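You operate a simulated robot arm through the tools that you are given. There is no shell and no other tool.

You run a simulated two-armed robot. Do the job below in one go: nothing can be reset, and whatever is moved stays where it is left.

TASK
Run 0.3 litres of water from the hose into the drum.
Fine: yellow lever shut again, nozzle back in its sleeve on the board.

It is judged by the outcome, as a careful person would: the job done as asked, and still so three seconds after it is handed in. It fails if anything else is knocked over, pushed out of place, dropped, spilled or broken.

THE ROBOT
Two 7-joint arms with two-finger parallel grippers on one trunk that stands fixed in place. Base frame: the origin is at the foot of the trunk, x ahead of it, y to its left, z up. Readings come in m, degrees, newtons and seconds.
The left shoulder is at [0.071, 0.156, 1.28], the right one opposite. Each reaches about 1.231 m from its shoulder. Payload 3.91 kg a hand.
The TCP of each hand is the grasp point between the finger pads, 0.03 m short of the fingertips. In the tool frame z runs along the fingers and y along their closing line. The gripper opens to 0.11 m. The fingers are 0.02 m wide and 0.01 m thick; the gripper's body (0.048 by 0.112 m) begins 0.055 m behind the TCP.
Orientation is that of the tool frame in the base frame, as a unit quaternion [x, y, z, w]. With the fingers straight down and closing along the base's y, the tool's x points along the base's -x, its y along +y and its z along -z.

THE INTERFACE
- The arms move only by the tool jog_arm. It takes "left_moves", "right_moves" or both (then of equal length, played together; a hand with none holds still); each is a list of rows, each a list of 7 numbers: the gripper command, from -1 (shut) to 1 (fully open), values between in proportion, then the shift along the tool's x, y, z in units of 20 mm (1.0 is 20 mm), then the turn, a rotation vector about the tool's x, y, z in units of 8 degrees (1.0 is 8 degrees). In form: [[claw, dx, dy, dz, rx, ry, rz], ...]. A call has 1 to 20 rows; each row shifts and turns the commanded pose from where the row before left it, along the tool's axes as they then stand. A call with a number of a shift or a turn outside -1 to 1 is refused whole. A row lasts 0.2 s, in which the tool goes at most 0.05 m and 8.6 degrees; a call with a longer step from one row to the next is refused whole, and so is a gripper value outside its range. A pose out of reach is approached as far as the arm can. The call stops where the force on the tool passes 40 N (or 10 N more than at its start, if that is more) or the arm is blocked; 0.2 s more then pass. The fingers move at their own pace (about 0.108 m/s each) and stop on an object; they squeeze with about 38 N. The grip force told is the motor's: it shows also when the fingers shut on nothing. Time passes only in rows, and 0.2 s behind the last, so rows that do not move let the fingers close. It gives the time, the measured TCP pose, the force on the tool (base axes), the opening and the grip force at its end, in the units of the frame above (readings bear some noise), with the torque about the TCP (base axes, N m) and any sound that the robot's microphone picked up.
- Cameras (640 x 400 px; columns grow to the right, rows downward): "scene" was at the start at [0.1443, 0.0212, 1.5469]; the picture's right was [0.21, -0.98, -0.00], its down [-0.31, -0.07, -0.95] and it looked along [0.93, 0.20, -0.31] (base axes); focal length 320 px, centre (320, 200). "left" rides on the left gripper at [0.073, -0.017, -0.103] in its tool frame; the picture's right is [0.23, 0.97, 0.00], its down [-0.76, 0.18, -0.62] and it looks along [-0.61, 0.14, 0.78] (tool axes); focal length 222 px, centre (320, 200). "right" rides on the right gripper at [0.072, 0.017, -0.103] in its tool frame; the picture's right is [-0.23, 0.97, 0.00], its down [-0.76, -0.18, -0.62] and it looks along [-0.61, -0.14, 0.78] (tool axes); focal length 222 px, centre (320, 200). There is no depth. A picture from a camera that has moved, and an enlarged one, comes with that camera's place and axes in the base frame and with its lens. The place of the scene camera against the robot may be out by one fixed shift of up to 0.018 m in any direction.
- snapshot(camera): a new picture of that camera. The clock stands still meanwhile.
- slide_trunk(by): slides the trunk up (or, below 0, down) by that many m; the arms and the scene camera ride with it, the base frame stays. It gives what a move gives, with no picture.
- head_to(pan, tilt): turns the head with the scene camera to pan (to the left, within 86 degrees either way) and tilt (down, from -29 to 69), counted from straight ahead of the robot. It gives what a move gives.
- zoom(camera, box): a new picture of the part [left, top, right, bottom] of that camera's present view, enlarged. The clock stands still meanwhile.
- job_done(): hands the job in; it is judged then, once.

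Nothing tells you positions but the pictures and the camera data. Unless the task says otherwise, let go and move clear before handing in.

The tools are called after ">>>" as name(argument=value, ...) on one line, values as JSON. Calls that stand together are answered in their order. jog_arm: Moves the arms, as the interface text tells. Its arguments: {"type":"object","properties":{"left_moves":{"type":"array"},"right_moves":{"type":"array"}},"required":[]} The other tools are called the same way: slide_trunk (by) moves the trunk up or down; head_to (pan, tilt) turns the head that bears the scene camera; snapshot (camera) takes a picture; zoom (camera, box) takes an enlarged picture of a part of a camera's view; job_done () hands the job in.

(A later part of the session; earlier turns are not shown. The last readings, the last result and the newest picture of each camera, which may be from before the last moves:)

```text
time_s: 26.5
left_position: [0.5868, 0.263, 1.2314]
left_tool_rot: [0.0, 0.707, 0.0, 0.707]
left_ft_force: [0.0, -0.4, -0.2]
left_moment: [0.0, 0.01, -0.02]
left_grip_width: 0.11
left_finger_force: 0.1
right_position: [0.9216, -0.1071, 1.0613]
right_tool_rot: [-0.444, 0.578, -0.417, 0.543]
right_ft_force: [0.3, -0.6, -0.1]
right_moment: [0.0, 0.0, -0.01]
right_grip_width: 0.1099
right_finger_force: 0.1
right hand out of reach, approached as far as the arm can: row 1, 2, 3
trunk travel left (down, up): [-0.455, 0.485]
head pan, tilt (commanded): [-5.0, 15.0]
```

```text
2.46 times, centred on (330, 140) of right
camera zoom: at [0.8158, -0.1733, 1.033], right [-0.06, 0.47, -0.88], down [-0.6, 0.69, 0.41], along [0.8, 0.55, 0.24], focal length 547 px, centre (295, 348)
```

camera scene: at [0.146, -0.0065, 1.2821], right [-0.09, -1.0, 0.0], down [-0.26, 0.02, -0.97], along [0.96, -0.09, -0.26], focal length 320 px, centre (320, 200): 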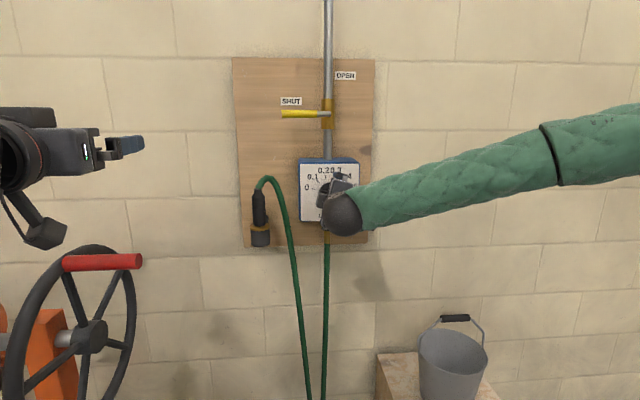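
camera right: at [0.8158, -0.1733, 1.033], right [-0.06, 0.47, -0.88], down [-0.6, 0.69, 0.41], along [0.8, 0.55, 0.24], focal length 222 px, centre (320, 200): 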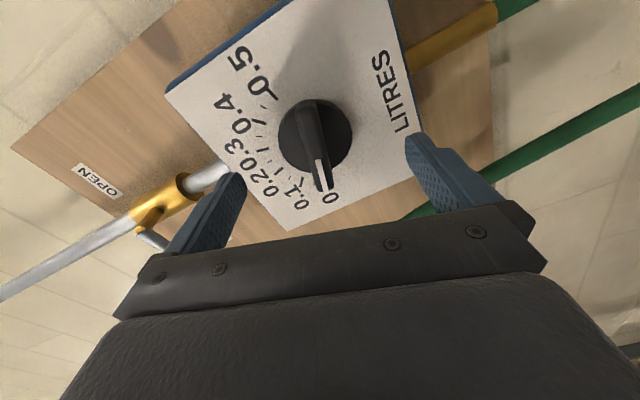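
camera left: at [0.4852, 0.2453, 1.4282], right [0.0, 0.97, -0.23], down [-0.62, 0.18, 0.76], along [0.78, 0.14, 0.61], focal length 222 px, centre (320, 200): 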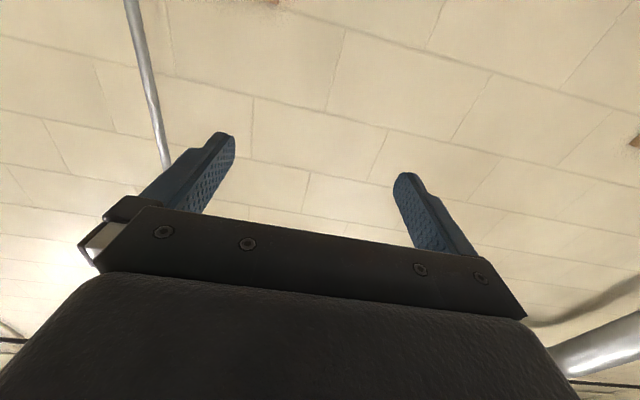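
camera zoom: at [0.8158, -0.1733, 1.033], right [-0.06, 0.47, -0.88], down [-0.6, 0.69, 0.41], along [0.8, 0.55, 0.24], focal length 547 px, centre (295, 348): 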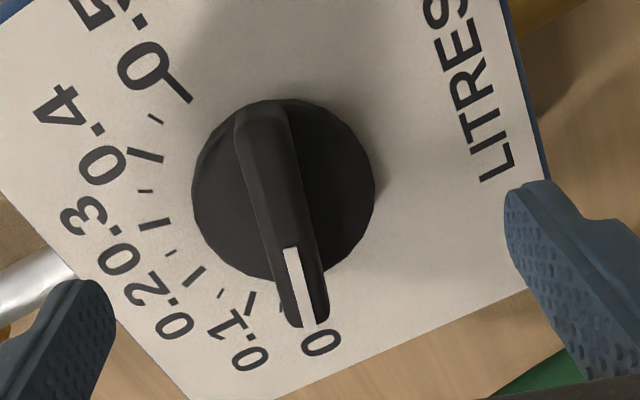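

The wrist is at its bend limit because the elbow sits high, and lowering the shoulders further should relieve it. I'll back the right hand off 6 cm, raise the left hand for clearance over the wheel, and then lower the trunk.

>>> jog_arm(left_moves=[[1, -0.9, 0, 0, 0, 0, 0], [1, -0.9, 0, 0, 0, 0, 0], [1, -0.9, 0, 0, 0, 0, 0], [1, -0.9, 0, 0, 0, 0, 0], [1, -0.9, 0, 0, 0, 0, 0], [1, -0.9, 0, 0, 0, 0, 0], [1, -0.9, 0, 0, 0, 0, 0]], right_moves=[[1, 0, 0, -0.75, 0, 0, 0], [1, 0, 0, -0.75, 0, 0, 0], [1, 0, 0, -0.75, 0, 0, 0], [1, 0, 0, -0.75, 0, 0, 0], [1, 0, 0, 0, 0, 0, 0], [1, 0, 0, 0, 0, 0, 0], [1, 0, 0, 0, 0, 0, 0]])

>>> slide_trunk(by=-0.12)

```text
time_s: 28.1
left_position: [0.5873, 0.2644, 1.3577]
left_tool_rot: [-0.002, 0.707, 0.001, 0.707]
left_ft_force: [-0.1, 0.5, -0.6]
left_moment: [0.02, 0.01, -0.01]
left_grip_width: 0.11
left_finger_force: 0.1
right_position: [0.8902, -0.1071, 1.0641]
right_tool_rot: [-0.434, 0.569, -0.428, 0.552]
right_ft_force: [-0.8, -0.4, 0.3]
right_moment: [0.03, 0.0, -0.02]
right_grip_width: 0.1101
right_finger_force: 0.0
right hand out of reach, approached as far as the arm can: row 1, 2
trunk travel left (down, up): [-0.455, 0.485]
head pan, tilt (commanded): [-5.0, 15.0]
```

```text
time_s: 29.6
left_position: [0.5883, 0.2625, 1.2375]
left_tool_rot: [-0.001, 0.707, 0.0, 0.708]
left_ft_force: [0.3, -0.2, 0.1]
left_moment: [0.03, -0.01, 0.0]
left_grip_width: 0.1098
left_finger_force: 0.1
right_position: [0.8911, -0.1068, 0.944]
right_tool_rot: [-0.434, 0.57, -0.426, 0.553]
right_ft_force: [0.3, 0.1, 0.5]
right_moment: [0.02, 0.02, 0.02]
right_grip_width: 0.11
right_finger_force: 0.0
trunk travel left (down, up): [-0.335, 0.605]
head pan, tilt (commanded): [-5.0, 15.0]
```

>>> jog_arm(right_moves=[[1, -0.218, -0.814, 0, 0, 0, 0], [1, -0.218, -0.814, 0, 0, 0, 0], [1, -0.218, -0.814, 0, 0, 0, 0], [1, -0.218, -0.814, 0, 0, 0, 0], [1, -0.218, -0.814, 0, 0, 0, 0], [1, -0.218, -0.814, 0, 0, 0, 0], [1, -0.218, -0.814, 0, 0, 0, 0]])

>>> snapshot(camera="scene")

```text
time_s: 31.2
left_position: [0.5862, 0.2624, 1.2369]
left_tool_rot: [-0.001, 0.707, 0.001, 0.707]
left_ft_force: [0.6, -0.4, 0.0]
left_moment: [0.01, 0.0, 0.01]
left_grip_width: 0.11
left_finger_force: 0.0
right_position: [0.8932, -0.1062, 1.0632]
right_tool_rot: [-0.434, 0.569, -0.427, 0.553]
right_ft_force: [-0.3, 1.0, -1.4]
right_moment: [-0.01, -0.01, 0.01]
right_grip_width: 0.11
right_finger_force: 0.1
trunk travel left (down, up): [-0.335, 0.605]
head pan, tilt (commanded): [-5.0, 15.0]
```

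```text
taken
camera scene: at [0.1457, -0.0066, 1.1621], right [-0.09, -1.0, 0.0], down [-0.26, 0.02, -0.97], along [0.96, -0.08, -0.26], focal length 320 px, centre (320, 200)
```

scene: 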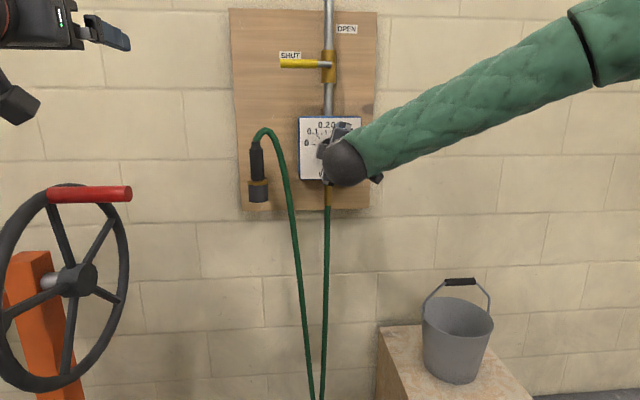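

>>> jog_arm(right_moves=[[1, 0, 0, 0.5, 0, 0, 0], [1, 0, 0, 0.5, 0, 0, 0], [1, 0, 0, 0.5, 0, 0, 0], [1, 0, 0, 0.5, 0, 0, 0], [1, 0, 0, 0.4, 0, 0, 0]])

>>> snapshot(camera="right")

>>> zoom(camera="scene", box=[280, 100, 390, 200])

```text
time_s: 32.4
left_position: [0.5867, 0.264, 1.2365]
left_tool_rot: [0.0, 0.707, -0.001, 0.707]
left_ft_force: [0.1, -1.2, 0.8]
left_moment: [-0.01, -0.05, 0.03]
left_grip_width: 0.1098
left_finger_force: 0.2
right_position: [0.9426, -0.106, 1.0627]
right_tool_rot: [-0.434, 0.569, -0.427, 0.553]
right_ft_force: [0.7, -0.3, 0.1]
right_moment: [-0.03, 0.02, 0.0]
right_grip_width: 0.11
right_finger_force: 0.0
trunk travel left (down, up): [-0.335, 0.605]
head pan, tilt (commanded): [-5.0, 15.0]
```

```text
taken
camera right: at [0.8378, -0.1715, 1.0288], right [-0.02, 0.47, -0.88], down [-0.61, 0.69, 0.38], along [0.79, 0.54, 0.27], focal length 222 px, centre (320, 200)
```

right: 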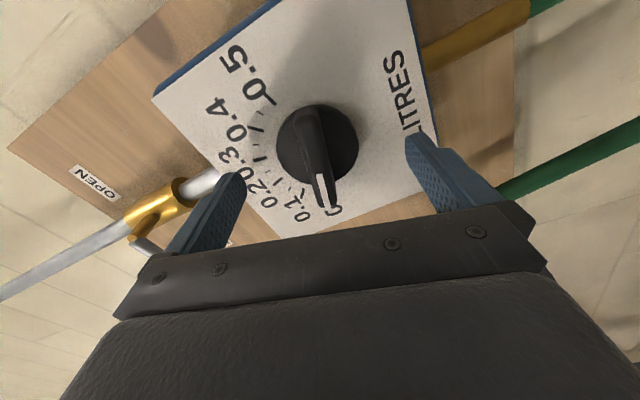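

```text
4.00 times, centred on (335, 150) of scene
camera zoom: at [0.146, -0.0065, 1.1621], right [-0.09, -1.0, 0.0], down [-0.26, 0.02, -0.97], along [0.96, -0.08, -0.26], focal length 1279 px, centre (260, 400)
```

zoom: 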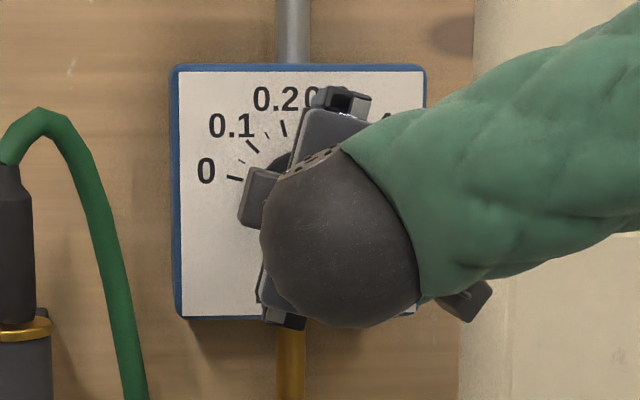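

The lower trunk gave the reach; the fingertips are now at the front of the knob bar and straddle it. I'll go in another 12 mm and close on the bar.

>>> jog_arm(right_moves=[[1, 0.15, 0, 0.31, 0, 0, 0], [1, 0, 0, 0.31, 0, 0, 0], [0, 0, 0, 0, 0, 0, 0], [-0.4, 0, 0, 0, 0, 0, 0], [-0.4, 0, 0, 0, 0, 0, 0]])

>>> snapshot(camera="right")

>>> zoom(camera="right", box=[200, 60, 460, 220])

```text
time_s: 33.6
left_position: [0.5865, 0.2621, 1.237]
left_tool_rot: [0.0, 0.707, 0.0, 0.708]
left_ft_force: [-0.1, 1.1, 1.0]
left_moment: [-0.02, 0.0, -0.02]
left_grip_width: 0.11
left_finger_force: 0.1
right_position: [0.9543, -0.1099, 1.0584]
right_tool_rot: [-0.435, 0.57, -0.426, 0.552]
right_ft_force: [-12.1, -2.5, -3.9]
right_moment: [-0.02, -0.1, -0.02]
right_grip_width: 0.0316
right_finger_force: 0.1
trunk travel left (down, up): [-0.335, 0.605]
head pan, tilt (commanded): [-5.0, 15.0]
```

```text
taken
camera right: at [0.8491, -0.1743, 1.0269], right [-0.02, 0.47, -0.88], down [-0.61, 0.69, 0.39], along [0.79, 0.55, 0.27], focal length 222 px, centre (320, 200)
```

right: 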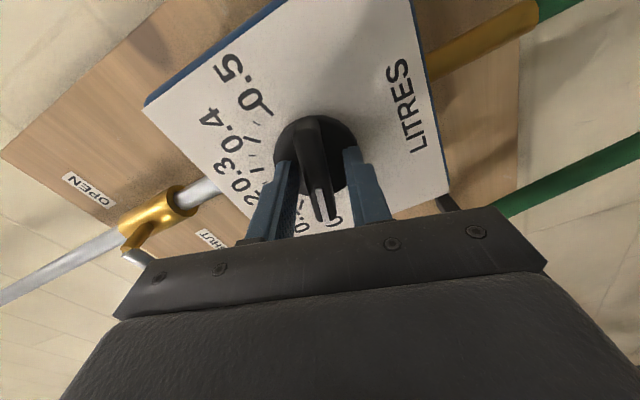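

```text
2.46 times, centred on (330, 140) of right
camera zoom: at [0.8491, -0.1743, 1.0269], right [-0.02, 0.47, -0.88], down [-0.61, 0.69, 0.39], along [0.79, 0.55, 0.27], focal length 547 px, centre (295, 348)
```

zoom: 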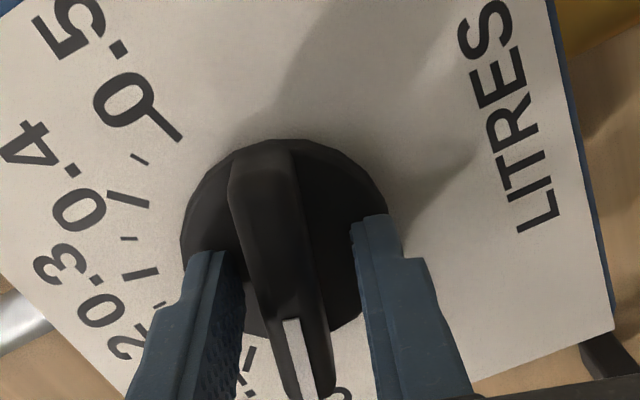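

The fingertips lightly touched the knob disc (about 12 N), so I'll back off 4 mm and then close on the bar.

>>> jog_arm(right_moves=[[-0.4, 0, 0, -0.2, 0, 0, 0], [-0.5, 0, 0, 0, 0, 0, 0], [-0.7, 0, 0, 0, 0, 0, 0], [-1, 0, 0, 0, 0, 0, 0], [-1, 0, 0, 0, 0, 0, 0]])

>>> zoom(camera="right", box=[200, 60, 460, 220])

```text
time_s: 34.8
left_position: [0.5876, 0.2637, 1.238]
left_tool_rot: [-0.001, 0.707, 0.0, 0.708]
left_ft_force: [0.3, -0.2, 0.0]
left_moment: [0.01, 0.0, 0.02]
left_grip_width: 0.1097
left_finger_force: 0.2
right_position: [0.9517, -0.1094, 1.0601]
right_tool_rot: [-0.434, 0.569, -0.426, 0.553]
right_ft_force: [6.1, 2.2, 5.2]
right_moment: [0.02, -1.15, -0.03]
right_grip_width: 0.0152
right_finger_force: 45.1
trunk travel left (down, up): [-0.335, 0.605]
head pan, tilt (commanded): [-5.0, 15.0]
```

```text
2.46 times, centred on (330, 140) of right
camera zoom: at [0.8461, -0.1736, 1.0287], right [-0.02, 0.47, -0.88], down [-0.61, 0.69, 0.38], along [0.79, 0.55, 0.27], focal length 547 px, centre (295, 348)
```

zoom: 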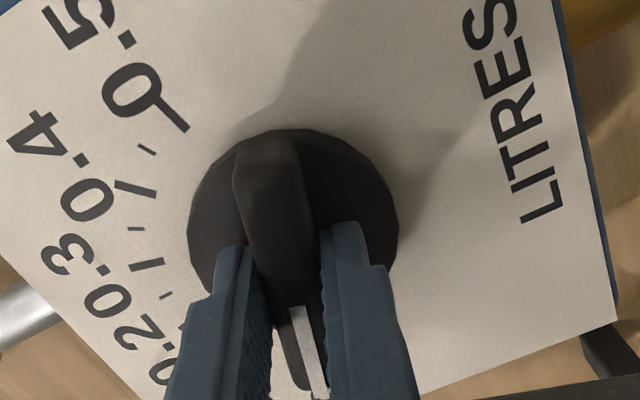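

I have the bar gripped (15 mm wide), with the hand centred on the knob axis. I'll turn it clockwise towards 0.3, which is 90° in all, in batches.

>>> jog_arm(right_moves=[[-1, 0, 0, 0, 0, 0, 0.75], [-1, 0, 0, 0, 0, 0, 0.75], [-1, 0, 0, 0, 0, 0, 0.75], [-1, 0, 0, 0, 0, 0, 0.75]])

>>> snapshot(camera="right")

>>> zoom(camera="scene", box=[280, 100, 390, 200])

```text
time_s: 35.8
left_position: [0.587, 0.2634, 1.2366]
left_tool_rot: [0.0, 0.707, 0.0, 0.707]
left_ft_force: [-0.5, 0.0, -0.5]
left_moment: [0.01, -0.01, -0.03]
left_grip_width: 0.11
left_finger_force: 0.1
right_position: [0.9508, -0.1088, 1.0602]
right_tool_rot: [-0.306, 0.647, -0.303, 0.629]
right_ft_force: [27.3, 0.9, 22.2]
right_moment: [0.0, -2.19, 0.57]
right_grip_width: 0.015
right_finger_force: 44.9
trunk travel left (down, up): [-0.335, 0.605]
head pan, tilt (commanded): [-5.0, 15.0]
```

```text
taken
camera right: at [0.8456, -0.1537, 1.0053], right [-0.01, 0.79, -0.61], down [-0.6, 0.48, 0.63], along [0.8, 0.38, 0.47], focal length 222 px, centre (320, 200)
```

right: 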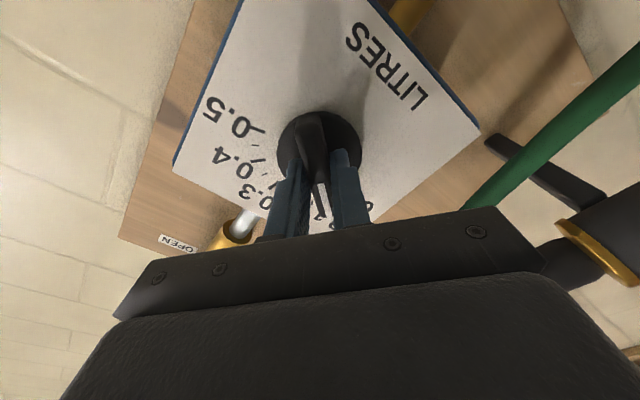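

```text
4.00 times, centred on (335, 150) of scene
camera zoom: at [0.1463, -0.006, 1.1624], right [-0.09, -1.0, 0.0], down [-0.26, 0.02, -0.97], along [0.96, -0.08, -0.26], focal length 1279 px, centre (260, 400)
```

zoom: 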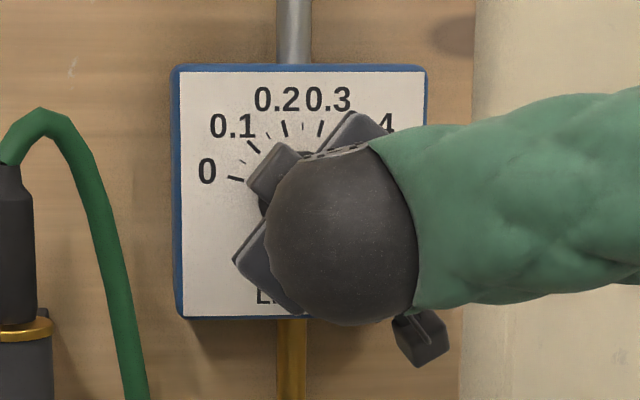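

The knob turns easily, but a pull of about 35 N has built up. I'll nudge the hand to relax that before going on.

>>> jog_arm(right_moves=[[-1, -0.06, -0.08, 0.1, 0, 0, 0]])

```text
time_s: 36.2
left_position: [0.586, 0.2629, 1.2367]
left_tool_rot: [0.0, 0.706, -0.001, 0.708]
left_ft_force: [-0.1, 0.7, -0.3]
left_moment: [0.0, 0.02, 0.01]
left_grip_width: 0.1101
left_finger_force: 0.1
right_position: [0.9517, -0.1098, 1.0613]
right_tool_rot: [-0.307, 0.648, -0.303, 0.628]
right_ft_force: [-2.3, 0.5, 8.7]
right_moment: [0.02, -1.04, -0.61]
right_grip_width: 0.0151
right_finger_force: 44.6
trunk travel left (down, up): [-0.335, 0.605]
head pan, tilt (commanded): [-5.0, 15.0]
```

>>> jog_arm(right_moves=[[-1, -0.03, -0.04, 0, 0, 0, 0.75], [-1, 0, 0, 0, 0, 0, 0.75], [-1, 0, 0, 0, 0, 0, 0.75]])

```text
time_s: 37.0
left_position: [0.5851, 0.2626, 1.238]
left_tool_rot: [0.0, 0.706, 0.0, 0.708]
left_ft_force: [0.0, 0.7, 0.2]
left_moment: [-0.01, -0.04, -0.01]
left_grip_width: 0.1098
left_finger_force: 0.1
right_position: [0.9504, -0.1091, 1.0608]
right_tool_rot: [-0.202, 0.688, -0.199, 0.668]
right_ft_force: [-33.6, -3.0, -17.2]
right_moment: [0.0, -1.07, -0.17]
right_grip_width: 0.0151
right_finger_force: 45.0
trunk travel left (down, up): [-0.335, 0.605]
head pan, tilt (commanded): [-5.0, 15.0]
```

>>> jog_arm(right_moves=[[-1, 0.06, 0.04, -0.1, 0, 0, 0]])

```text
time_s: 37.4
left_position: [0.5863, 0.2621, 1.2386]
left_tool_rot: [-0.001, 0.707, 0.001, 0.708]
left_ft_force: [-0.5, 0.5, 0.9]
left_moment: [-0.02, -0.01, 0.03]
left_grip_width: 0.1101
left_finger_force: 0.0
right_position: [0.9504, -0.1089, 1.0619]
right_tool_rot: [-0.203, 0.688, -0.199, 0.668]
right_ft_force: [-19.7, 0.6, -12.4]
right_moment: [0.04, 0.34, -1.31]
right_grip_width: 0.0151
right_finger_force: 45.0
trunk travel left (down, up): [-0.335, 0.605]
head pan, tilt (commanded): [-5.0, 15.0]
```

>>> jog_arm(right_moves=[[-1, 0.06, 0.04, -0.1, 0, 0, 0.3]])

>>> jog_arm(right_moves=[[-1, 0, 0, 0, 0, 0, 0.7], [-1, 0, 0, 0, 0, 0, 0.7]])

```text
time_s: 37.8
left_position: [0.5883, 0.2638, 1.2361]
left_tool_rot: [-0.001, 0.707, 0.001, 0.707]
left_ft_force: [0.8, -0.1, -0.1]
left_moment: [0.0, -0.02, 0.03]
left_grip_width: 0.1101
left_finger_force: 0.1
right_position: [0.9507, -0.1084, 1.062]
right_tool_rot: [-0.186, 0.691, -0.187, 0.674]
right_ft_force: [12.8, 2.5, 4.9]
right_moment: [0.01, -0.56, -0.73]
right_grip_width: 0.0149
right_finger_force: 44.7
trunk travel left (down, up): [-0.335, 0.605]
head pan, tilt (commanded): [-5.0, 15.0]
```

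```text
time_s: 38.4
left_position: [0.5881, 0.2639, 1.2375]
left_tool_rot: [-0.001, 0.707, 0.0, 0.707]
left_ft_force: [0.6, -0.2, -0.5]
left_moment: [0.0, 0.0, -0.03]
left_grip_width: 0.1099
left_finger_force: 0.1
right_position: [0.9509, -0.1096, 1.062]
right_tool_rot: [-0.124, 0.704, -0.127, 0.688]
right_ft_force: [20.5, 4.3, 5.2]
right_moment: [0.01, -0.03, 0.21]
right_grip_width: 0.0149
right_finger_force: 44.9
trunk travel left (down, up): [-0.335, 0.605]
head pan, tilt (commanded): [-5.0, 15.0]
stopped in row 2 (right hand): the force on the tool passed its limit at 42 N (the readings are from after the stop); the commanded pose is now the measured one
```

The hand is at about -20° roll, with 35° still to go to 0.3. The stop relieved most of the force; I'll check the view before going on.

>>> snapshot(camera="right")

>>> zoom(camera="scene", box=[280, 100, 390, 200])

>>> jog_arm(right_moves=[[-1, 0, 0, 0, 0, 0, 0]])

```text
taken
camera right: at [0.8456, -0.1181, 0.9905], right [0.0, 0.99, -0.13], down [-0.6, 0.1, 0.79], along [0.8, 0.07, 0.6], focal length 222 px, centre (320, 200)
```

right: 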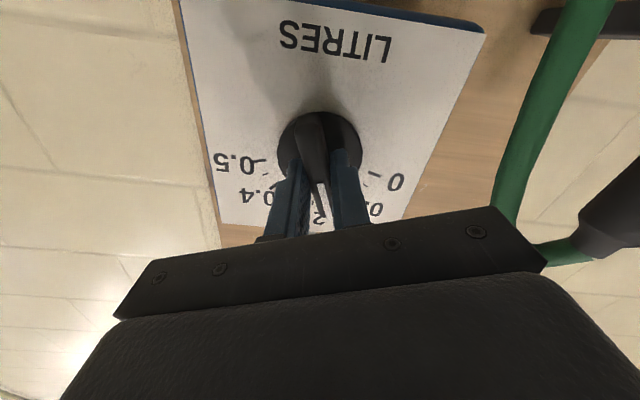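

```text
4.00 times, centred on (335, 150) of scene
camera zoom: at [0.1472, -0.0058, 1.1618], right [-0.09, -1.0, 0.0], down [-0.26, 0.02, -0.97], along [0.96, -0.08, -0.26], focal length 1279 px, centre (260, 400)
```

zoom: 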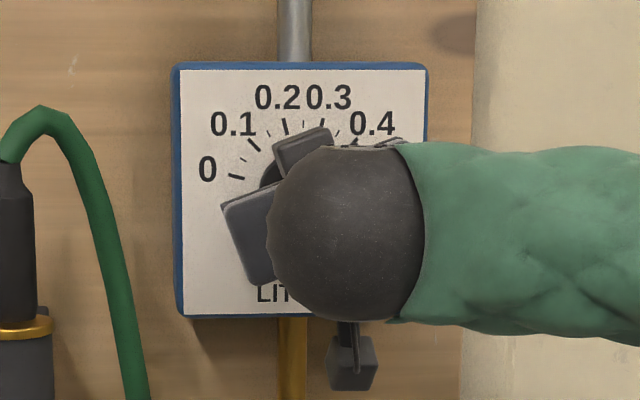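

```text
time_s: 38.8
left_position: [0.5896, 0.2647, 1.2356]
left_tool_rot: [-0.001, 0.708, 0.0, 0.707]
left_ft_force: [-0.9, 0.6, -0.3]
left_moment: [0.07, 0.01, 0.02]
left_grip_width: 0.11
left_finger_force: 0.1
right_position: [0.951, -0.1092, 1.0607]
right_tool_rot: [-0.124, 0.704, -0.127, 0.688]
right_ft_force: [25.9, 6.2, 7.0]
right_moment: [-0.03, -0.6, 0.14]
right_grip_width: 0.0147
right_finger_force: 44.9
trunk travel left (down, up): [-0.335, 0.605]
head pan, tilt (commanded): [-5.0, 15.0]
```

>>> jog_arm(right_moves=[[-1, 0, 0, 0.08, 0, 0, 0.4], [-1, 0, 0, 0, 0, 0, 0.5]])

```text
time_s: 39.4
left_position: [0.5887, 0.2635, 1.2355]
left_tool_rot: [0.0, 0.707, 0.0, 0.707]
left_ft_force: [-1.3, -0.4, -0.1]
left_moment: [-0.03, 0.03, -0.01]
left_grip_width: 0.11
left_finger_force: 0.1
right_position: [0.9511, -0.1092, 1.0611]
right_tool_rot: [-0.08, 0.711, -0.083, 0.694]
right_ft_force: [12.0, 0.7, 5.3]
right_moment: [0.01, 0.06, 0.67]
right_grip_width: 0.0149
right_finger_force: 44.4
trunk travel left (down, up): [-0.335, 0.605]
head pan, tilt (commanded): [-5.0, 15.0]
```

>>> jog_arm(right_moves=[[-1, 0, 0, 0.03, 0, 0, 0.6], [-1, 0, 0, 0, 0, 0, 0.5]])

```text
time_s: 40.0
left_position: [0.5866, 0.2619, 1.2373]
left_tool_rot: [-0.001, 0.707, 0.001, 0.707]
left_ft_force: [0.4, -0.8, 0.3]
left_moment: [0.0, 0.01, 0.01]
left_grip_width: 0.1101
left_finger_force: 0.0
right_position: [0.9508, -0.111, 1.0618]
right_tool_rot: [-0.024, 0.714, -0.029, 0.699]
right_ft_force: [-1.6, -1.5, 0.9]
right_moment: [-0.02, 0.4, 1.08]
right_grip_width: 0.0149
right_finger_force: 45.2
trunk travel left (down, up): [-0.335, 0.605]
head pan, tilt (commanded): [-5.0, 15.0]
```

>>> jog_arm(right_moves=[[-1, 0, 0, 0, 0, 0, 0.6], [-1, 0, 0, 0, 0, 0, 0.6]])

>>> snapshot(camera="right")

>>> zoom(camera="right", box=[210, 60, 430, 240])

```text
time_s: 40.6
left_position: [0.5864, 0.2625, 1.2378]
left_tool_rot: [-0.001, 0.706, 0.0, 0.708]
left_ft_force: [0.0, 0.5, 0.2]
left_moment: [-0.02, -0.02, -0.04]
left_grip_width: 0.11
left_finger_force: 0.1
right_position: [0.9508, -0.1103, 1.0618]
right_tool_rot: [0.035, 0.714, 0.029, 0.699]
right_ft_force: [-13.7, -3.1, -7.5]
right_moment: [0.02, 0.53, 1.13]
right_grip_width: 0.015
right_finger_force: 44.7
trunk travel left (down, up): [-0.335, 0.605]
head pan, tilt (commanded): [-5.0, 15.0]
```

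```text
taken
camera right: at [0.8459, -0.0857, 0.9937], right [0.01, 0.95, 0.31], down [-0.61, -0.24, 0.76], along [0.79, -0.2, 0.57], focal length 222 px, centre (320, 200)
```

right: 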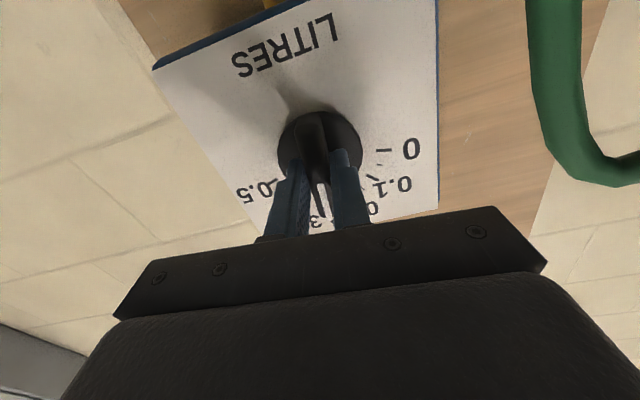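

```text
2.22 times, centred on (320, 150) of right
camera zoom: at [0.8459, -0.0857, 0.9937], right [0.01, 0.95, 0.31], down [-0.61, -0.24, 0.76], along [0.79, -0.2, 0.57], focal length 494 px, centre (320, 311)
```

zoom: 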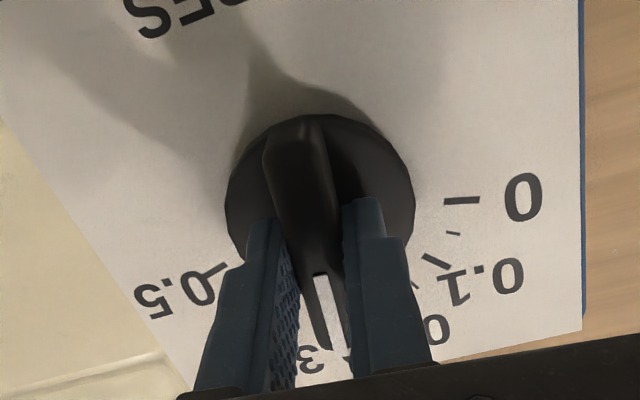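

>>> jog_arm(right_moves=[[-1, 0.02, 0, -0.05, 0, 0, 0.6], [-1, 0, 0, 0, 0, 0, 0.62]])

>>> zoom(camera="right", box=[210, 60, 430, 240])

```text
time_s: 41.2
left_position: [0.5868, 0.2614, 1.2363]
left_tool_rot: [0.0, 0.707, 0.0, 0.707]
left_ft_force: [-0.5, -0.6, 0.4]
left_moment: [-0.02, 0.0, -0.02]
left_grip_width: 0.1098
left_finger_force: 0.1
right_position: [0.9506, -0.1105, 1.0617]
right_tool_rot: [0.096, 0.708, 0.088, 0.694]
right_ft_force: [-3.5, -2.1, -3.3]
right_moment: [0.01, 0.31, 1.15]
right_grip_width: 0.0153
right_finger_force: 45.6
trunk travel left (down, up): [-0.335, 0.605]
head pan, tilt (commanded): [-5.0, 15.0]
```

```text
2.22 times, centred on (320, 150) of right
camera zoom: at [0.8462, -0.0742, 0.9986], right [0.02, 0.88, 0.47], down [-0.61, -0.36, 0.7], along [0.79, -0.3, 0.53], focal length 494 px, centre (320, 311)
```

zoom: 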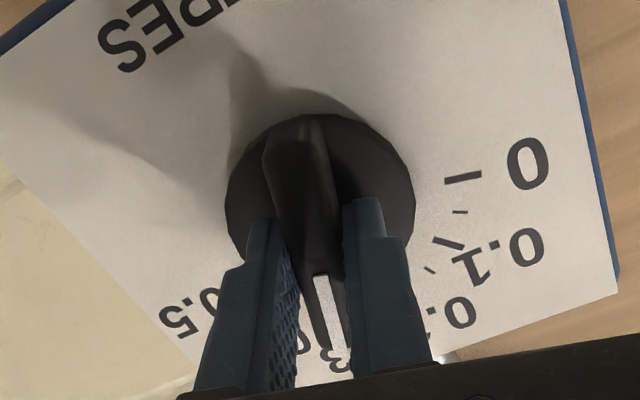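

The hand is now at +15°, which should be the 0.3 mark. I'll release the bar, back off and check the dial.

>>> jog_arm(right_moves=[[0.2, 0, 0, 0, 0, 0, 0], [0.2, 0, 0, 0, 0, 0, 0], [0.2, 0, 0, -0.5, 0, 0, 0], [0.2, 0, 0, -0.9, 0, 0, 0], [0.2, 0, 0, -0.9, 0, 0, 0], [0.2, 0, 0, -0.9, 0, 0, 0], [0.2, 0, 0, -0.9, 0, 0, 0]])

>>> zoom(camera="right", box=[210, 20, 430, 220])

>>> zoom(camera="scene", box=[280, 100, 390, 200])

```text
time_s: 42.8
left_position: [0.5888, 0.263, 1.238]
left_tool_rot: [0.0, 0.707, 0.0, 0.707]
left_ft_force: [-0.3, 0.3, -0.3]
left_moment: [0.03, -0.01, 0.0]
left_grip_width: 0.11
left_finger_force: 0.1
right_position: [0.8686, -0.1092, 1.0637]
right_tool_rot: [0.095, 0.708, 0.088, 0.694]
right_ft_force: [0.3, -1.0, -0.2]
right_moment: [0.01, -0.04, -0.01]
right_grip_width: 0.0661
right_finger_force: 0.0
trunk travel left (down, up): [-0.335, 0.605]
head pan, tilt (commanded): [-5.0, 15.0]
```

```text
2.00 times, centred on (320, 120) of right
camera zoom: at [0.7646, -0.0734, 1.0012], right [0.02, 0.88, 0.47], down [-0.61, -0.36, 0.7], along [0.79, -0.3, 0.53], focal length 444 px, centre (320, 360)
```

zoom: 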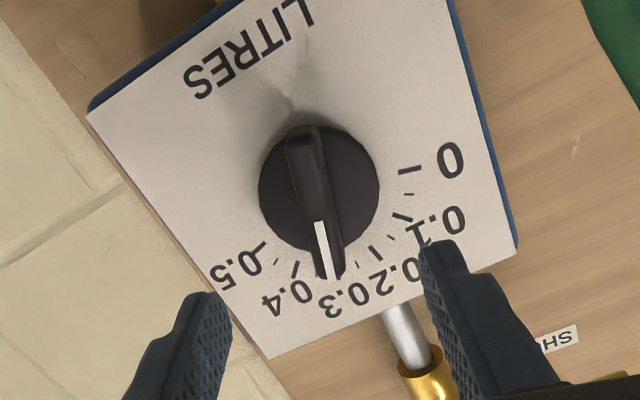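

```text
4.00 times, centred on (335, 150) of scene
camera zoom: at [0.1458, -0.0065, 1.1622], right [-0.09, -1.0, 0.0], down [-0.26, 0.02, -0.97], along [0.96, -0.08, -0.26], focal length 1279 px, centre (260, 400)
```

zoom: 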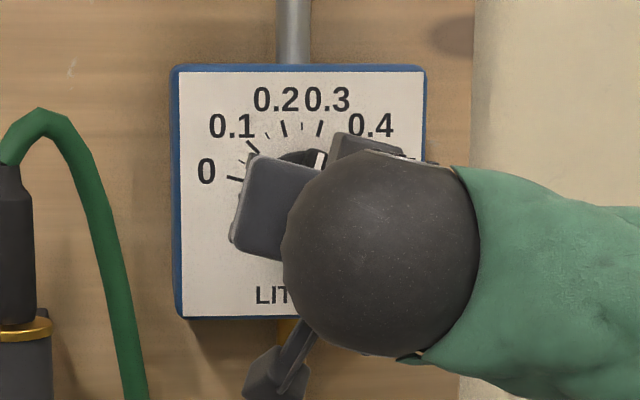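

>>> jog_arm(right_moves=[[0.2, -0.22, -0.83, -0.5, 0, 0, 0], [0.2, -0.22, -0.83, -0.5, 0, 0, 0], [0.2, -0.22, -0.83, -0.5, 0, 0, 0], [0.2, -0.22, -0.83, -0.5, 0, 0, 0], [0.2, -0.22, -0.83, 0, 0, 0, 0], [0.2, -0.22, -0.83, 0, 0, 0, 0], [0.2, -0.22, -0.83, 0, 0, 0, 0]])

>>> snapshot(camera="scene")

>>> zoom(camera="scene", box=[290, 105, 370, 185])

```text
time_s: 44.4
left_position: [0.5876, 0.2623, 1.2369]
left_tool_rot: [0.0, 0.707, 0.0, 0.707]
left_ft_force: [0.5, -0.7, -0.1]
left_moment: [0.02, -0.01, 0.03]
left_grip_width: 0.1101
left_finger_force: 0.1
right_position: [0.8273, -0.23, 1.0644]
right_tool_rot: [0.096, 0.708, 0.088, 0.694]
right_ft_force: [0.0, -0.5, -0.5]
right_moment: [-0.02, -0.01, 0.02]
right_grip_width: 0.0661
right_finger_force: 0.0
trunk travel left (down, up): [-0.335, 0.605]
head pan, tilt (commanded): [-5.0, 15.0]
```

```text
taken
camera scene: at [0.1459, -0.0068, 1.1621], right [-0.09, -1.0, 0.0], down [-0.26, 0.02, -0.97], along [0.96, -0.08, -0.26], focal length 320 px, centre (320, 200)
```

scene: 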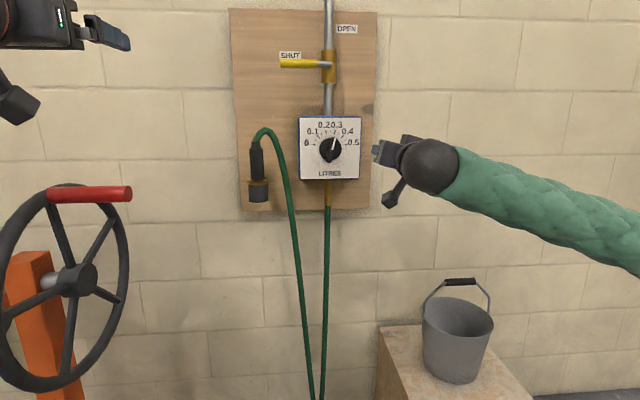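

```text
5.00 times, centred on (330, 145) of scene
camera zoom: at [0.1459, -0.0068, 1.1621], right [-0.09, -1.0, 0.0], down [-0.26, 0.02, -0.97], along [0.96, -0.08, -0.26], focal length 1598 px, centre (270, 475)
```

zoom: 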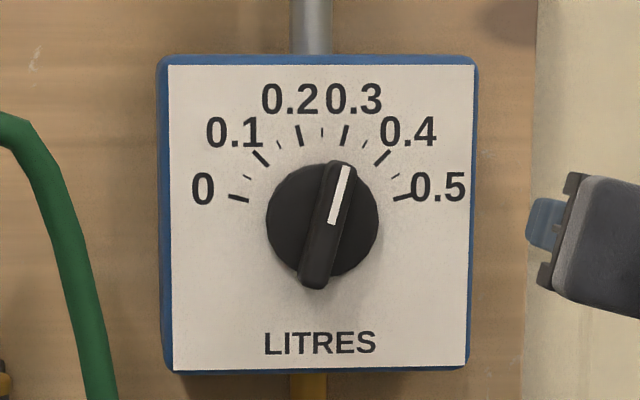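

The dial mark now points straight at 0.3. Next is the nozzle with the left hand, so I'll look at it closely.

>>> zoom(camera="scene", box=[235, 115, 305, 215])

>>> zoom(camera="scene", box=[265, 20, 370, 100])

>>> snapshot(camera="right")

```text
4.00 times, centred on (270, 165) of scene
camera zoom: at [0.1459, -0.0068, 1.1621], right [-0.09, -1.0, 0.0], down [-0.26, 0.02, -0.97], along [0.96, -0.08, -0.26], focal length 1279 px, centre (520, 340)
```

zoom: 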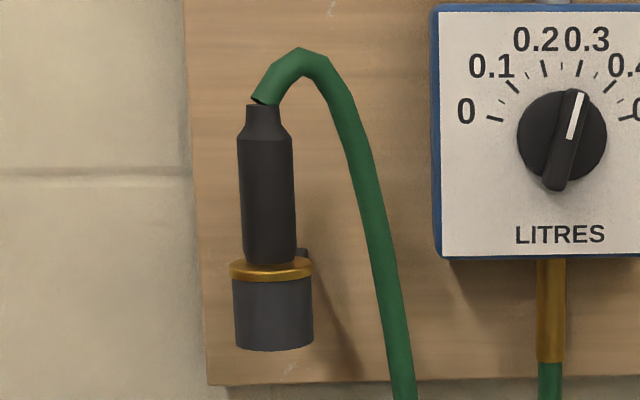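

```text
5.00 times, centred on (318, 60) of scene
camera zoom: at [0.1459, -0.0068, 1.1621], right [-0.09, -1.0, 0.0], down [-0.26, 0.02, -0.97], along [0.96, -0.08, -0.26], focal length 1598 px, centre (332, 900)
```

zoom: 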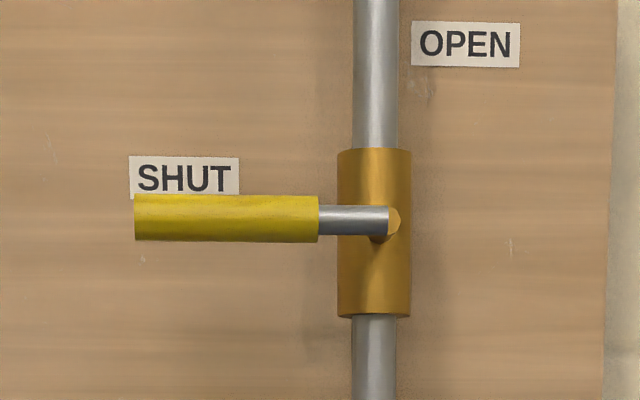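

```text
taken
camera right: at [0.7224, -0.194, 1.0011], right [0.02, 0.88, 0.47], down [-0.61, -0.36, 0.7], along [0.79, -0.3, 0.53], focal length 222 px, centre (320, 200)
```

right: 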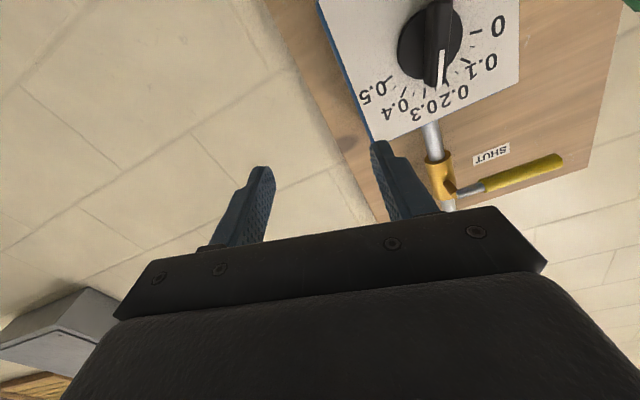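

The nozzle stands upright in its sleeve at about (0.95, 0.083), with the gold ring near z≈0.98 and its 36 mm body from there up to about 1.07. The hose drops about 6 cm to its right, so I'll open the left gripper only partway. I'll bring the left hand in front of it, going around the wheel.

>>> jog_arm(left_moves=[[0.2, 0, -0.986, 0.4, 0, 0, 0], [0.2, 0, -0.986, 0.4, 0, 0, 0], [0.2, 0, -0.986, 0.4, 0, 0, 0], [0.2, 0, -0.986, 0.4, 0, 0, 0], [0.2, 0, -0.986, 0.4, 0, 0, 0], [0.2, 0, -0.986, 0.4, 0, 0, 0], [0.2, 0, -0.986, 0.4, 0, 0, 0], [0.2, 0, -0.986, 0.4, 0, 0, 0], [0.2, 0, -0.986, 0.4, 0, 0, 0]])

>>> jog_arm(left_moves=[[0.2, 0.8, 0, 0.5, 0, 0, 0], [0.2, 0.8, 0, 0.5, 0, 0, 0], [0.2, 0.8, 0, 0.5, 0, 0, 0], [0.2, 0.8, 0, 0.5, 0, 0, 0], [0.2, 0.8, 0, 0.5, 0, 0, 0], [0.2, 0.8, 0, 0.5, 0, 0, 0]])

>>> snapshot(camera="left")

>>> snapshot(camera="scene")

```text
time_s: 46.4
left_position: [0.6614, 0.0869, 1.2371]
left_tool_rot: [-0.001, 0.707, 0.001, 0.707]
left_ft_force: [0.4, -0.4, -1.0]
left_moment: [0.01, 0.04, 0.01]
left_grip_width: 0.0659
left_finger_force: 0.0
right_position: [0.8294, -0.2289, 1.0641]
right_tool_rot: [0.095, 0.709, 0.088, 0.693]
right_ft_force: [0.7, 0.4, 0.1]
right_moment: [0.0, -0.02, -0.02]
right_grip_width: 0.066
right_finger_force: 0.1
trunk travel left (down, up): [-0.335, 0.605]
head pan, tilt (commanded): [-5.0, 15.0]
```

```text
time_s: 47.8
left_position: [0.7209, 0.0872, 1.1405]
left_tool_rot: [-0.002, 0.707, 0.001, 0.707]
left_ft_force: [0.8, 1.2, -0.1]
left_moment: [-0.01, -0.02, -0.01]
left_grip_width: 0.0662
left_finger_force: 0.1
right_position: [0.828, -0.2294, 1.064]
right_tool_rot: [0.095, 0.709, 0.089, 0.694]
right_ft_force: [-0.9, 0.7, -1.0]
right_moment: [-0.01, -0.03, -0.02]
right_grip_width: 0.066
right_finger_force: 0.1
trunk travel left (down, up): [-0.335, 0.605]
head pan, tilt (commanded): [-5.0, 15.0]
```

```text
taken
camera left: at [0.6164, 0.0686, 1.0678], right [0.0, 0.97, -0.23], down [-0.62, 0.18, 0.76], along [0.78, 0.14, 0.61], focal length 222 px, centre (320, 200)
```

left: 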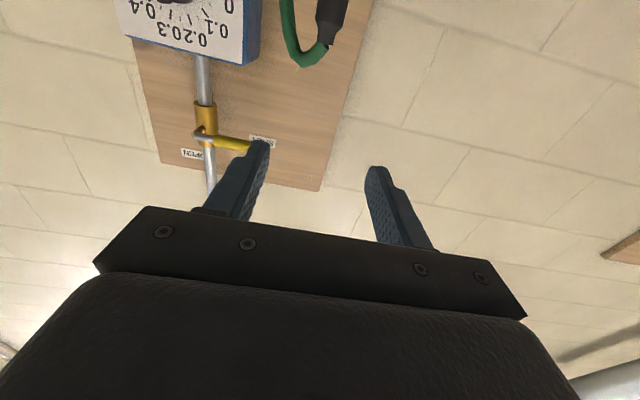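

```text
taken
camera scene: at [0.1465, -0.0065, 1.162], right [-0.09, -1.0, 0.0], down [-0.26, 0.02, -0.97], along [0.96, -0.08, -0.26], focal length 320 px, centre (320, 200)
```

scene: 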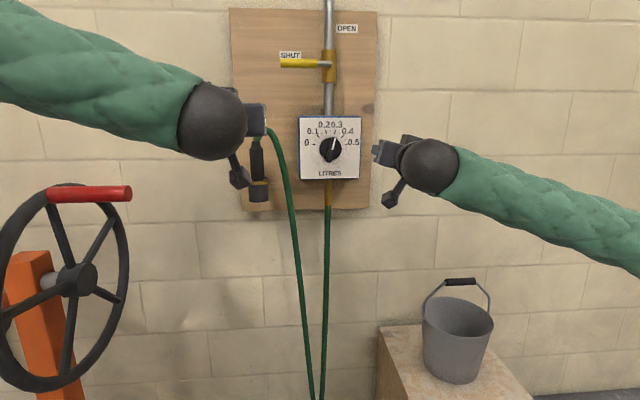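

>>> jog_arm(left_moves=[[0.2, 0.83, 0, 0.6, 0, 0, 0], [0.2, 0.83, 0, 0.6, 0, 0, 0], [0.2, 0.83, 0, 0.6, 0, 0, 0], [0.2, 0.83, 0, 0.6, 0, 0, 0], [0.2, 0.83, 0, 0.6, 0, 0, 0], [0.2, 0.83, 0, 0.6, 0, 0, 0]])

>>> snapshot(camera="left")

>>> snapshot(camera="scene")

```text
time_s: 49.2
left_position: [0.792, 0.0859, 1.0416]
left_tool_rot: [-0.001, 0.708, 0.0, 0.707]
left_ft_force: [-0.8, -0.3, -0.4]
left_moment: [-0.02, 0.05, -0.02]
left_grip_width: 0.0662
left_finger_force: 0.0
right_position: [0.8283, -0.2299, 1.0638]
right_tool_rot: [0.095, 0.709, 0.088, 0.693]
right_ft_force: [0.2, 0.3, -0.3]
right_moment: [0.02, 0.0, 0.01]
right_grip_width: 0.0661
right_finger_force: 0.2
trunk travel left (down, up): [-0.335, 0.605]
head pan, tilt (commanded): [-5.0, 15.0]
```

```text
taken
camera left: at [0.6892, 0.0684, 0.9692], right [0.0, 0.97, -0.23], down [-0.62, 0.18, 0.76], along [0.78, 0.14, 0.61], focal length 222 px, centre (320, 200)
```

left: 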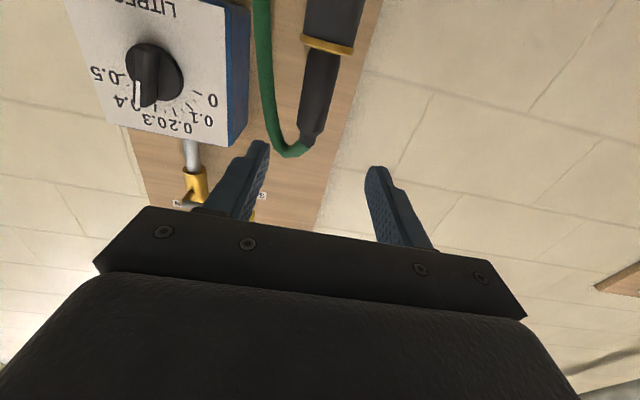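

```text
taken
camera scene: at [0.1466, -0.0065, 1.162], right [-0.09, -1.0, 0.0], down [-0.26, 0.02, -0.97], along [0.96, -0.08, -0.26], focal length 320 px, centre (320, 200)
```

scene: 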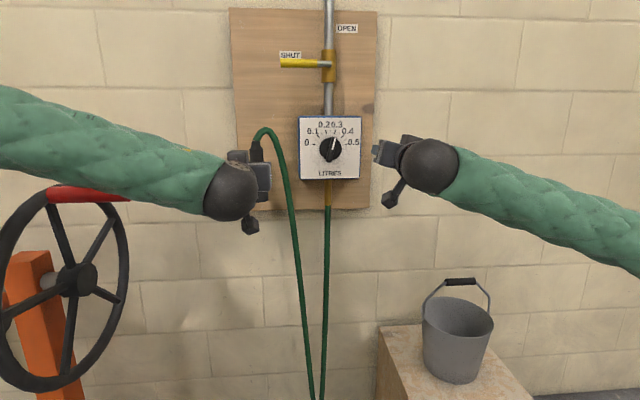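

The left hand is in front of the nozzle. Its forearm is near the mixer's wheel with the red handle, so I'll check that clearance before moving forward.

>>> head_to(pan=35, tilt=20)

>>> snapshot(camera="scene")

>>> zoom(camera="left", box=[220, 0, 440, 170])

```text
time_s: 50.3
left_position: [0.7922, 0.0858, 1.0427]
left_tool_rot: [-0.001, 0.707, 0.001, 0.707]
left_ft_force: [-0.2, -0.7, 0.0]
left_moment: [0.0, -0.01, 0.01]
left_grip_width: 0.066
left_finger_force: 0.1
right_position: [0.8284, -0.2309, 1.0633]
right_tool_rot: [0.096, 0.709, 0.088, 0.694]
right_ft_force: [-0.2, -0.3, 0.3]
right_moment: [0.02, -0.02, -0.02]
right_grip_width: 0.066
right_finger_force: 0.1
trunk travel left (down, up): [-0.335, 0.605]
head pan, tilt (commanded): [35.0, 20.0]
```

```text
taken
camera scene: at [0.1294, 0.0549, 1.154], right [0.57, -0.82, 0.0], down [-0.28, -0.2, -0.94], along [0.77, 0.54, -0.34], focal length 320 px, centre (320, 200)
```

scene: 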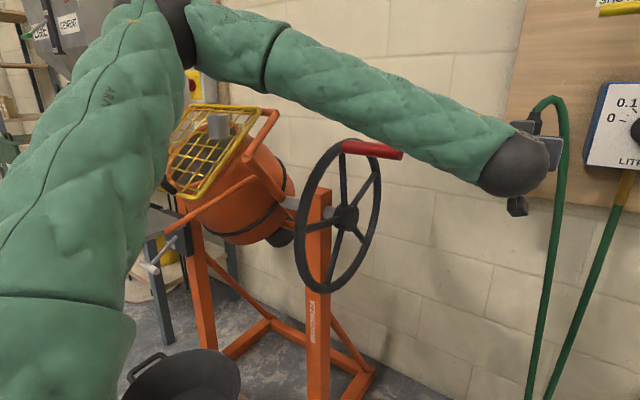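

```text
2.35 times, centred on (330, 85) of left
camera zoom: at [0.6885, 0.0681, 0.97], right [0.0, 0.97, -0.23], down [-0.62, 0.18, 0.76], along [0.78, 0.14, 0.61], focal length 523 px, centre (296, 471)
```

zoom: 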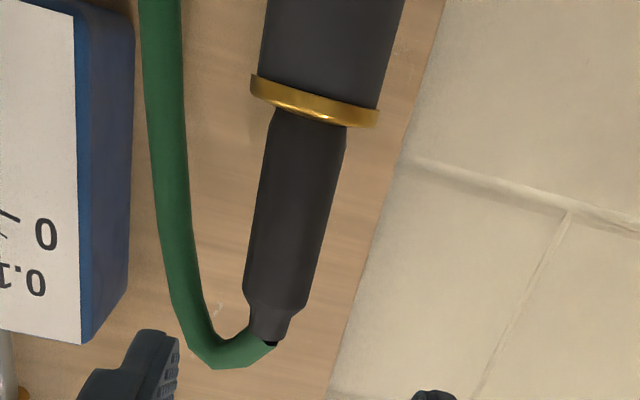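

The forearm clears the wheel handle by several centimetres. The nozzle axis is at about y=0.080, x≈0.948, with the hose around y≈0.027, so I'll narrow the opening a little and move forward until the fingertips reach the nozzle's near side.

>>> jog_arm(left_moves=[[0.0, 0.4, -0.3, 0.5, 0, 0, 0], [0.0, 0, 0, 0.8, 0, 0, 0], [0.0, 0, 0, 0.8, 0, 0, 0], [0.0, 0, 0, 0.8, 0, 0, 0], [0.0, 0, 0, 0.8, 0, 0, 0], [0.0, 0, 0, 0.8, 0, 0, 0]])

>>> snapshot(camera="left")

>>> snapshot(camera="scene")

```text
time_s: 51.7
left_position: [0.8821, 0.0799, 1.0336]
left_tool_rot: [-0.001, 0.707, 0.001, 0.707]
left_ft_force: [0.0, -0.5, 0.2]
left_moment: [0.02, -0.02, 0.0]
left_grip_width: 0.0549
left_finger_force: 0.1
right_position: [0.8285, -0.2287, 1.064]
right_tool_rot: [0.096, 0.709, 0.088, 0.694]
right_ft_force: [-0.7, -0.3, -0.5]
right_moment: [-0.01, 0.0, 0.0]
right_grip_width: 0.066
right_finger_force: 0.1
trunk travel left (down, up): [-0.335, 0.605]
head pan, tilt (commanded): [35.0, 20.0]
```

```text
taken
camera left: at [0.7782, 0.0623, 0.9619], right [0.0, 0.97, -0.23], down [-0.62, 0.18, 0.76], along [0.78, 0.14, 0.61], focal length 222 px, centre (320, 200)
```

left: 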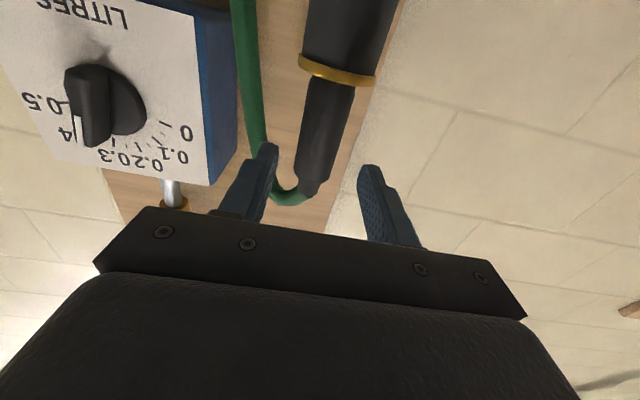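

```text
taken
camera scene: at [0.1296, 0.055, 1.1539], right [0.57, -0.82, 0.0], down [-0.28, -0.2, -0.94], along [0.77, 0.54, -0.34], focal length 320 px, centre (320, 200)
```

scene: 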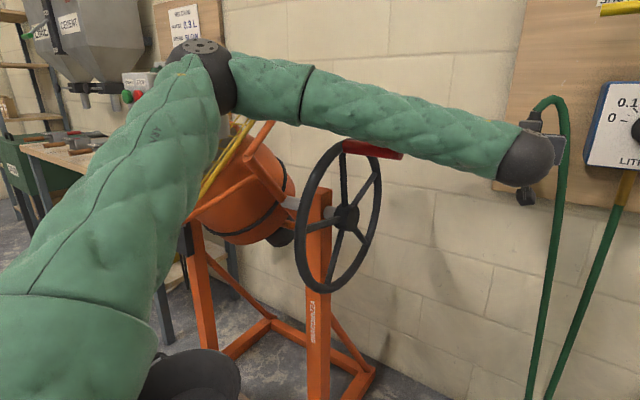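

Going further with a level hand would bring the forearm within about a centimetre of the wheel's red handle. Pitching the hand 30° downward raises the wrist and keeps the forearm clear, so I'll do that here.

>>> jog_arm(left_moves=[[0.0, 0, 0, -0.5, 0, 0.75, 0], [0.0, 0, 0, 0, 0, 0.75, 0], [0.0, 0, 0, 0, 0, 0.75, 0], [0.0, 0, 0, 0, 0, 0.75, 0], [0.0, 0, 0, 0, 0, 0.75, 0]])

>>> snapshot(camera="left")

>>> snapshot(camera="scene")

```text
time_s: 52.9
left_position: [0.8716, 0.0795, 1.0338]
left_tool_rot: [0.0, 0.866, -0.001, 0.5]
left_ft_force: [-0.4, 0.2, 0.9]
left_moment: [-0.02, 0.0, 0.01]
left_grip_width: 0.0547
left_finger_force: 0.1
right_position: [0.8267, -0.2287, 1.0642]
right_tool_rot: [0.097, 0.709, 0.088, 0.693]
right_ft_force: [-0.6, 0.0, 0.2]
right_moment: [-0.03, -0.03, -0.01]
right_grip_width: 0.066
right_finger_force: 0.1
trunk travel left (down, up): [-0.335, 0.605]
head pan, tilt (commanded): [35.0, 20.0]
```

```text
taken
camera left: at [0.7451, 0.0625, 1.0228], right [-0.11, 0.97, -0.2], down [-0.16, 0.18, 0.97], along [0.98, 0.14, 0.13], focal length 222 px, centre (320, 200)
```

left: 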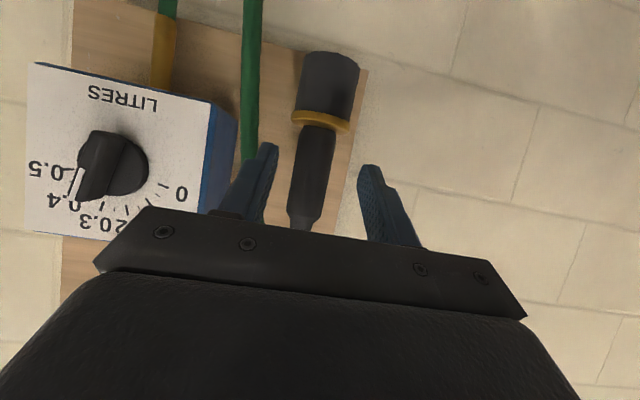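

```text
taken
camera scene: at [0.1294, 0.055, 1.1539], right [0.57, -0.82, 0.0], down [-0.28, -0.2, -0.94], along [0.77, 0.54, -0.34], focal length 320 px, centre (320, 200)
```

scene: 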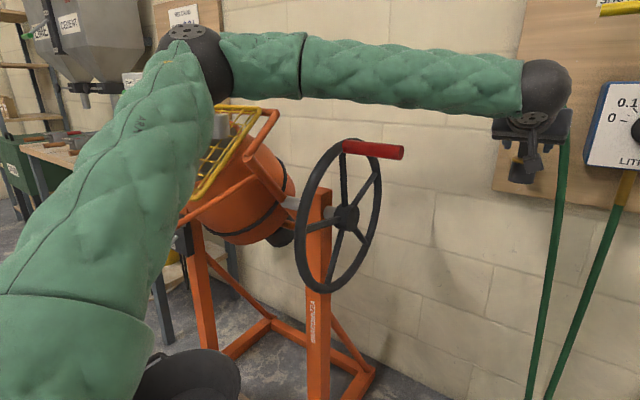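

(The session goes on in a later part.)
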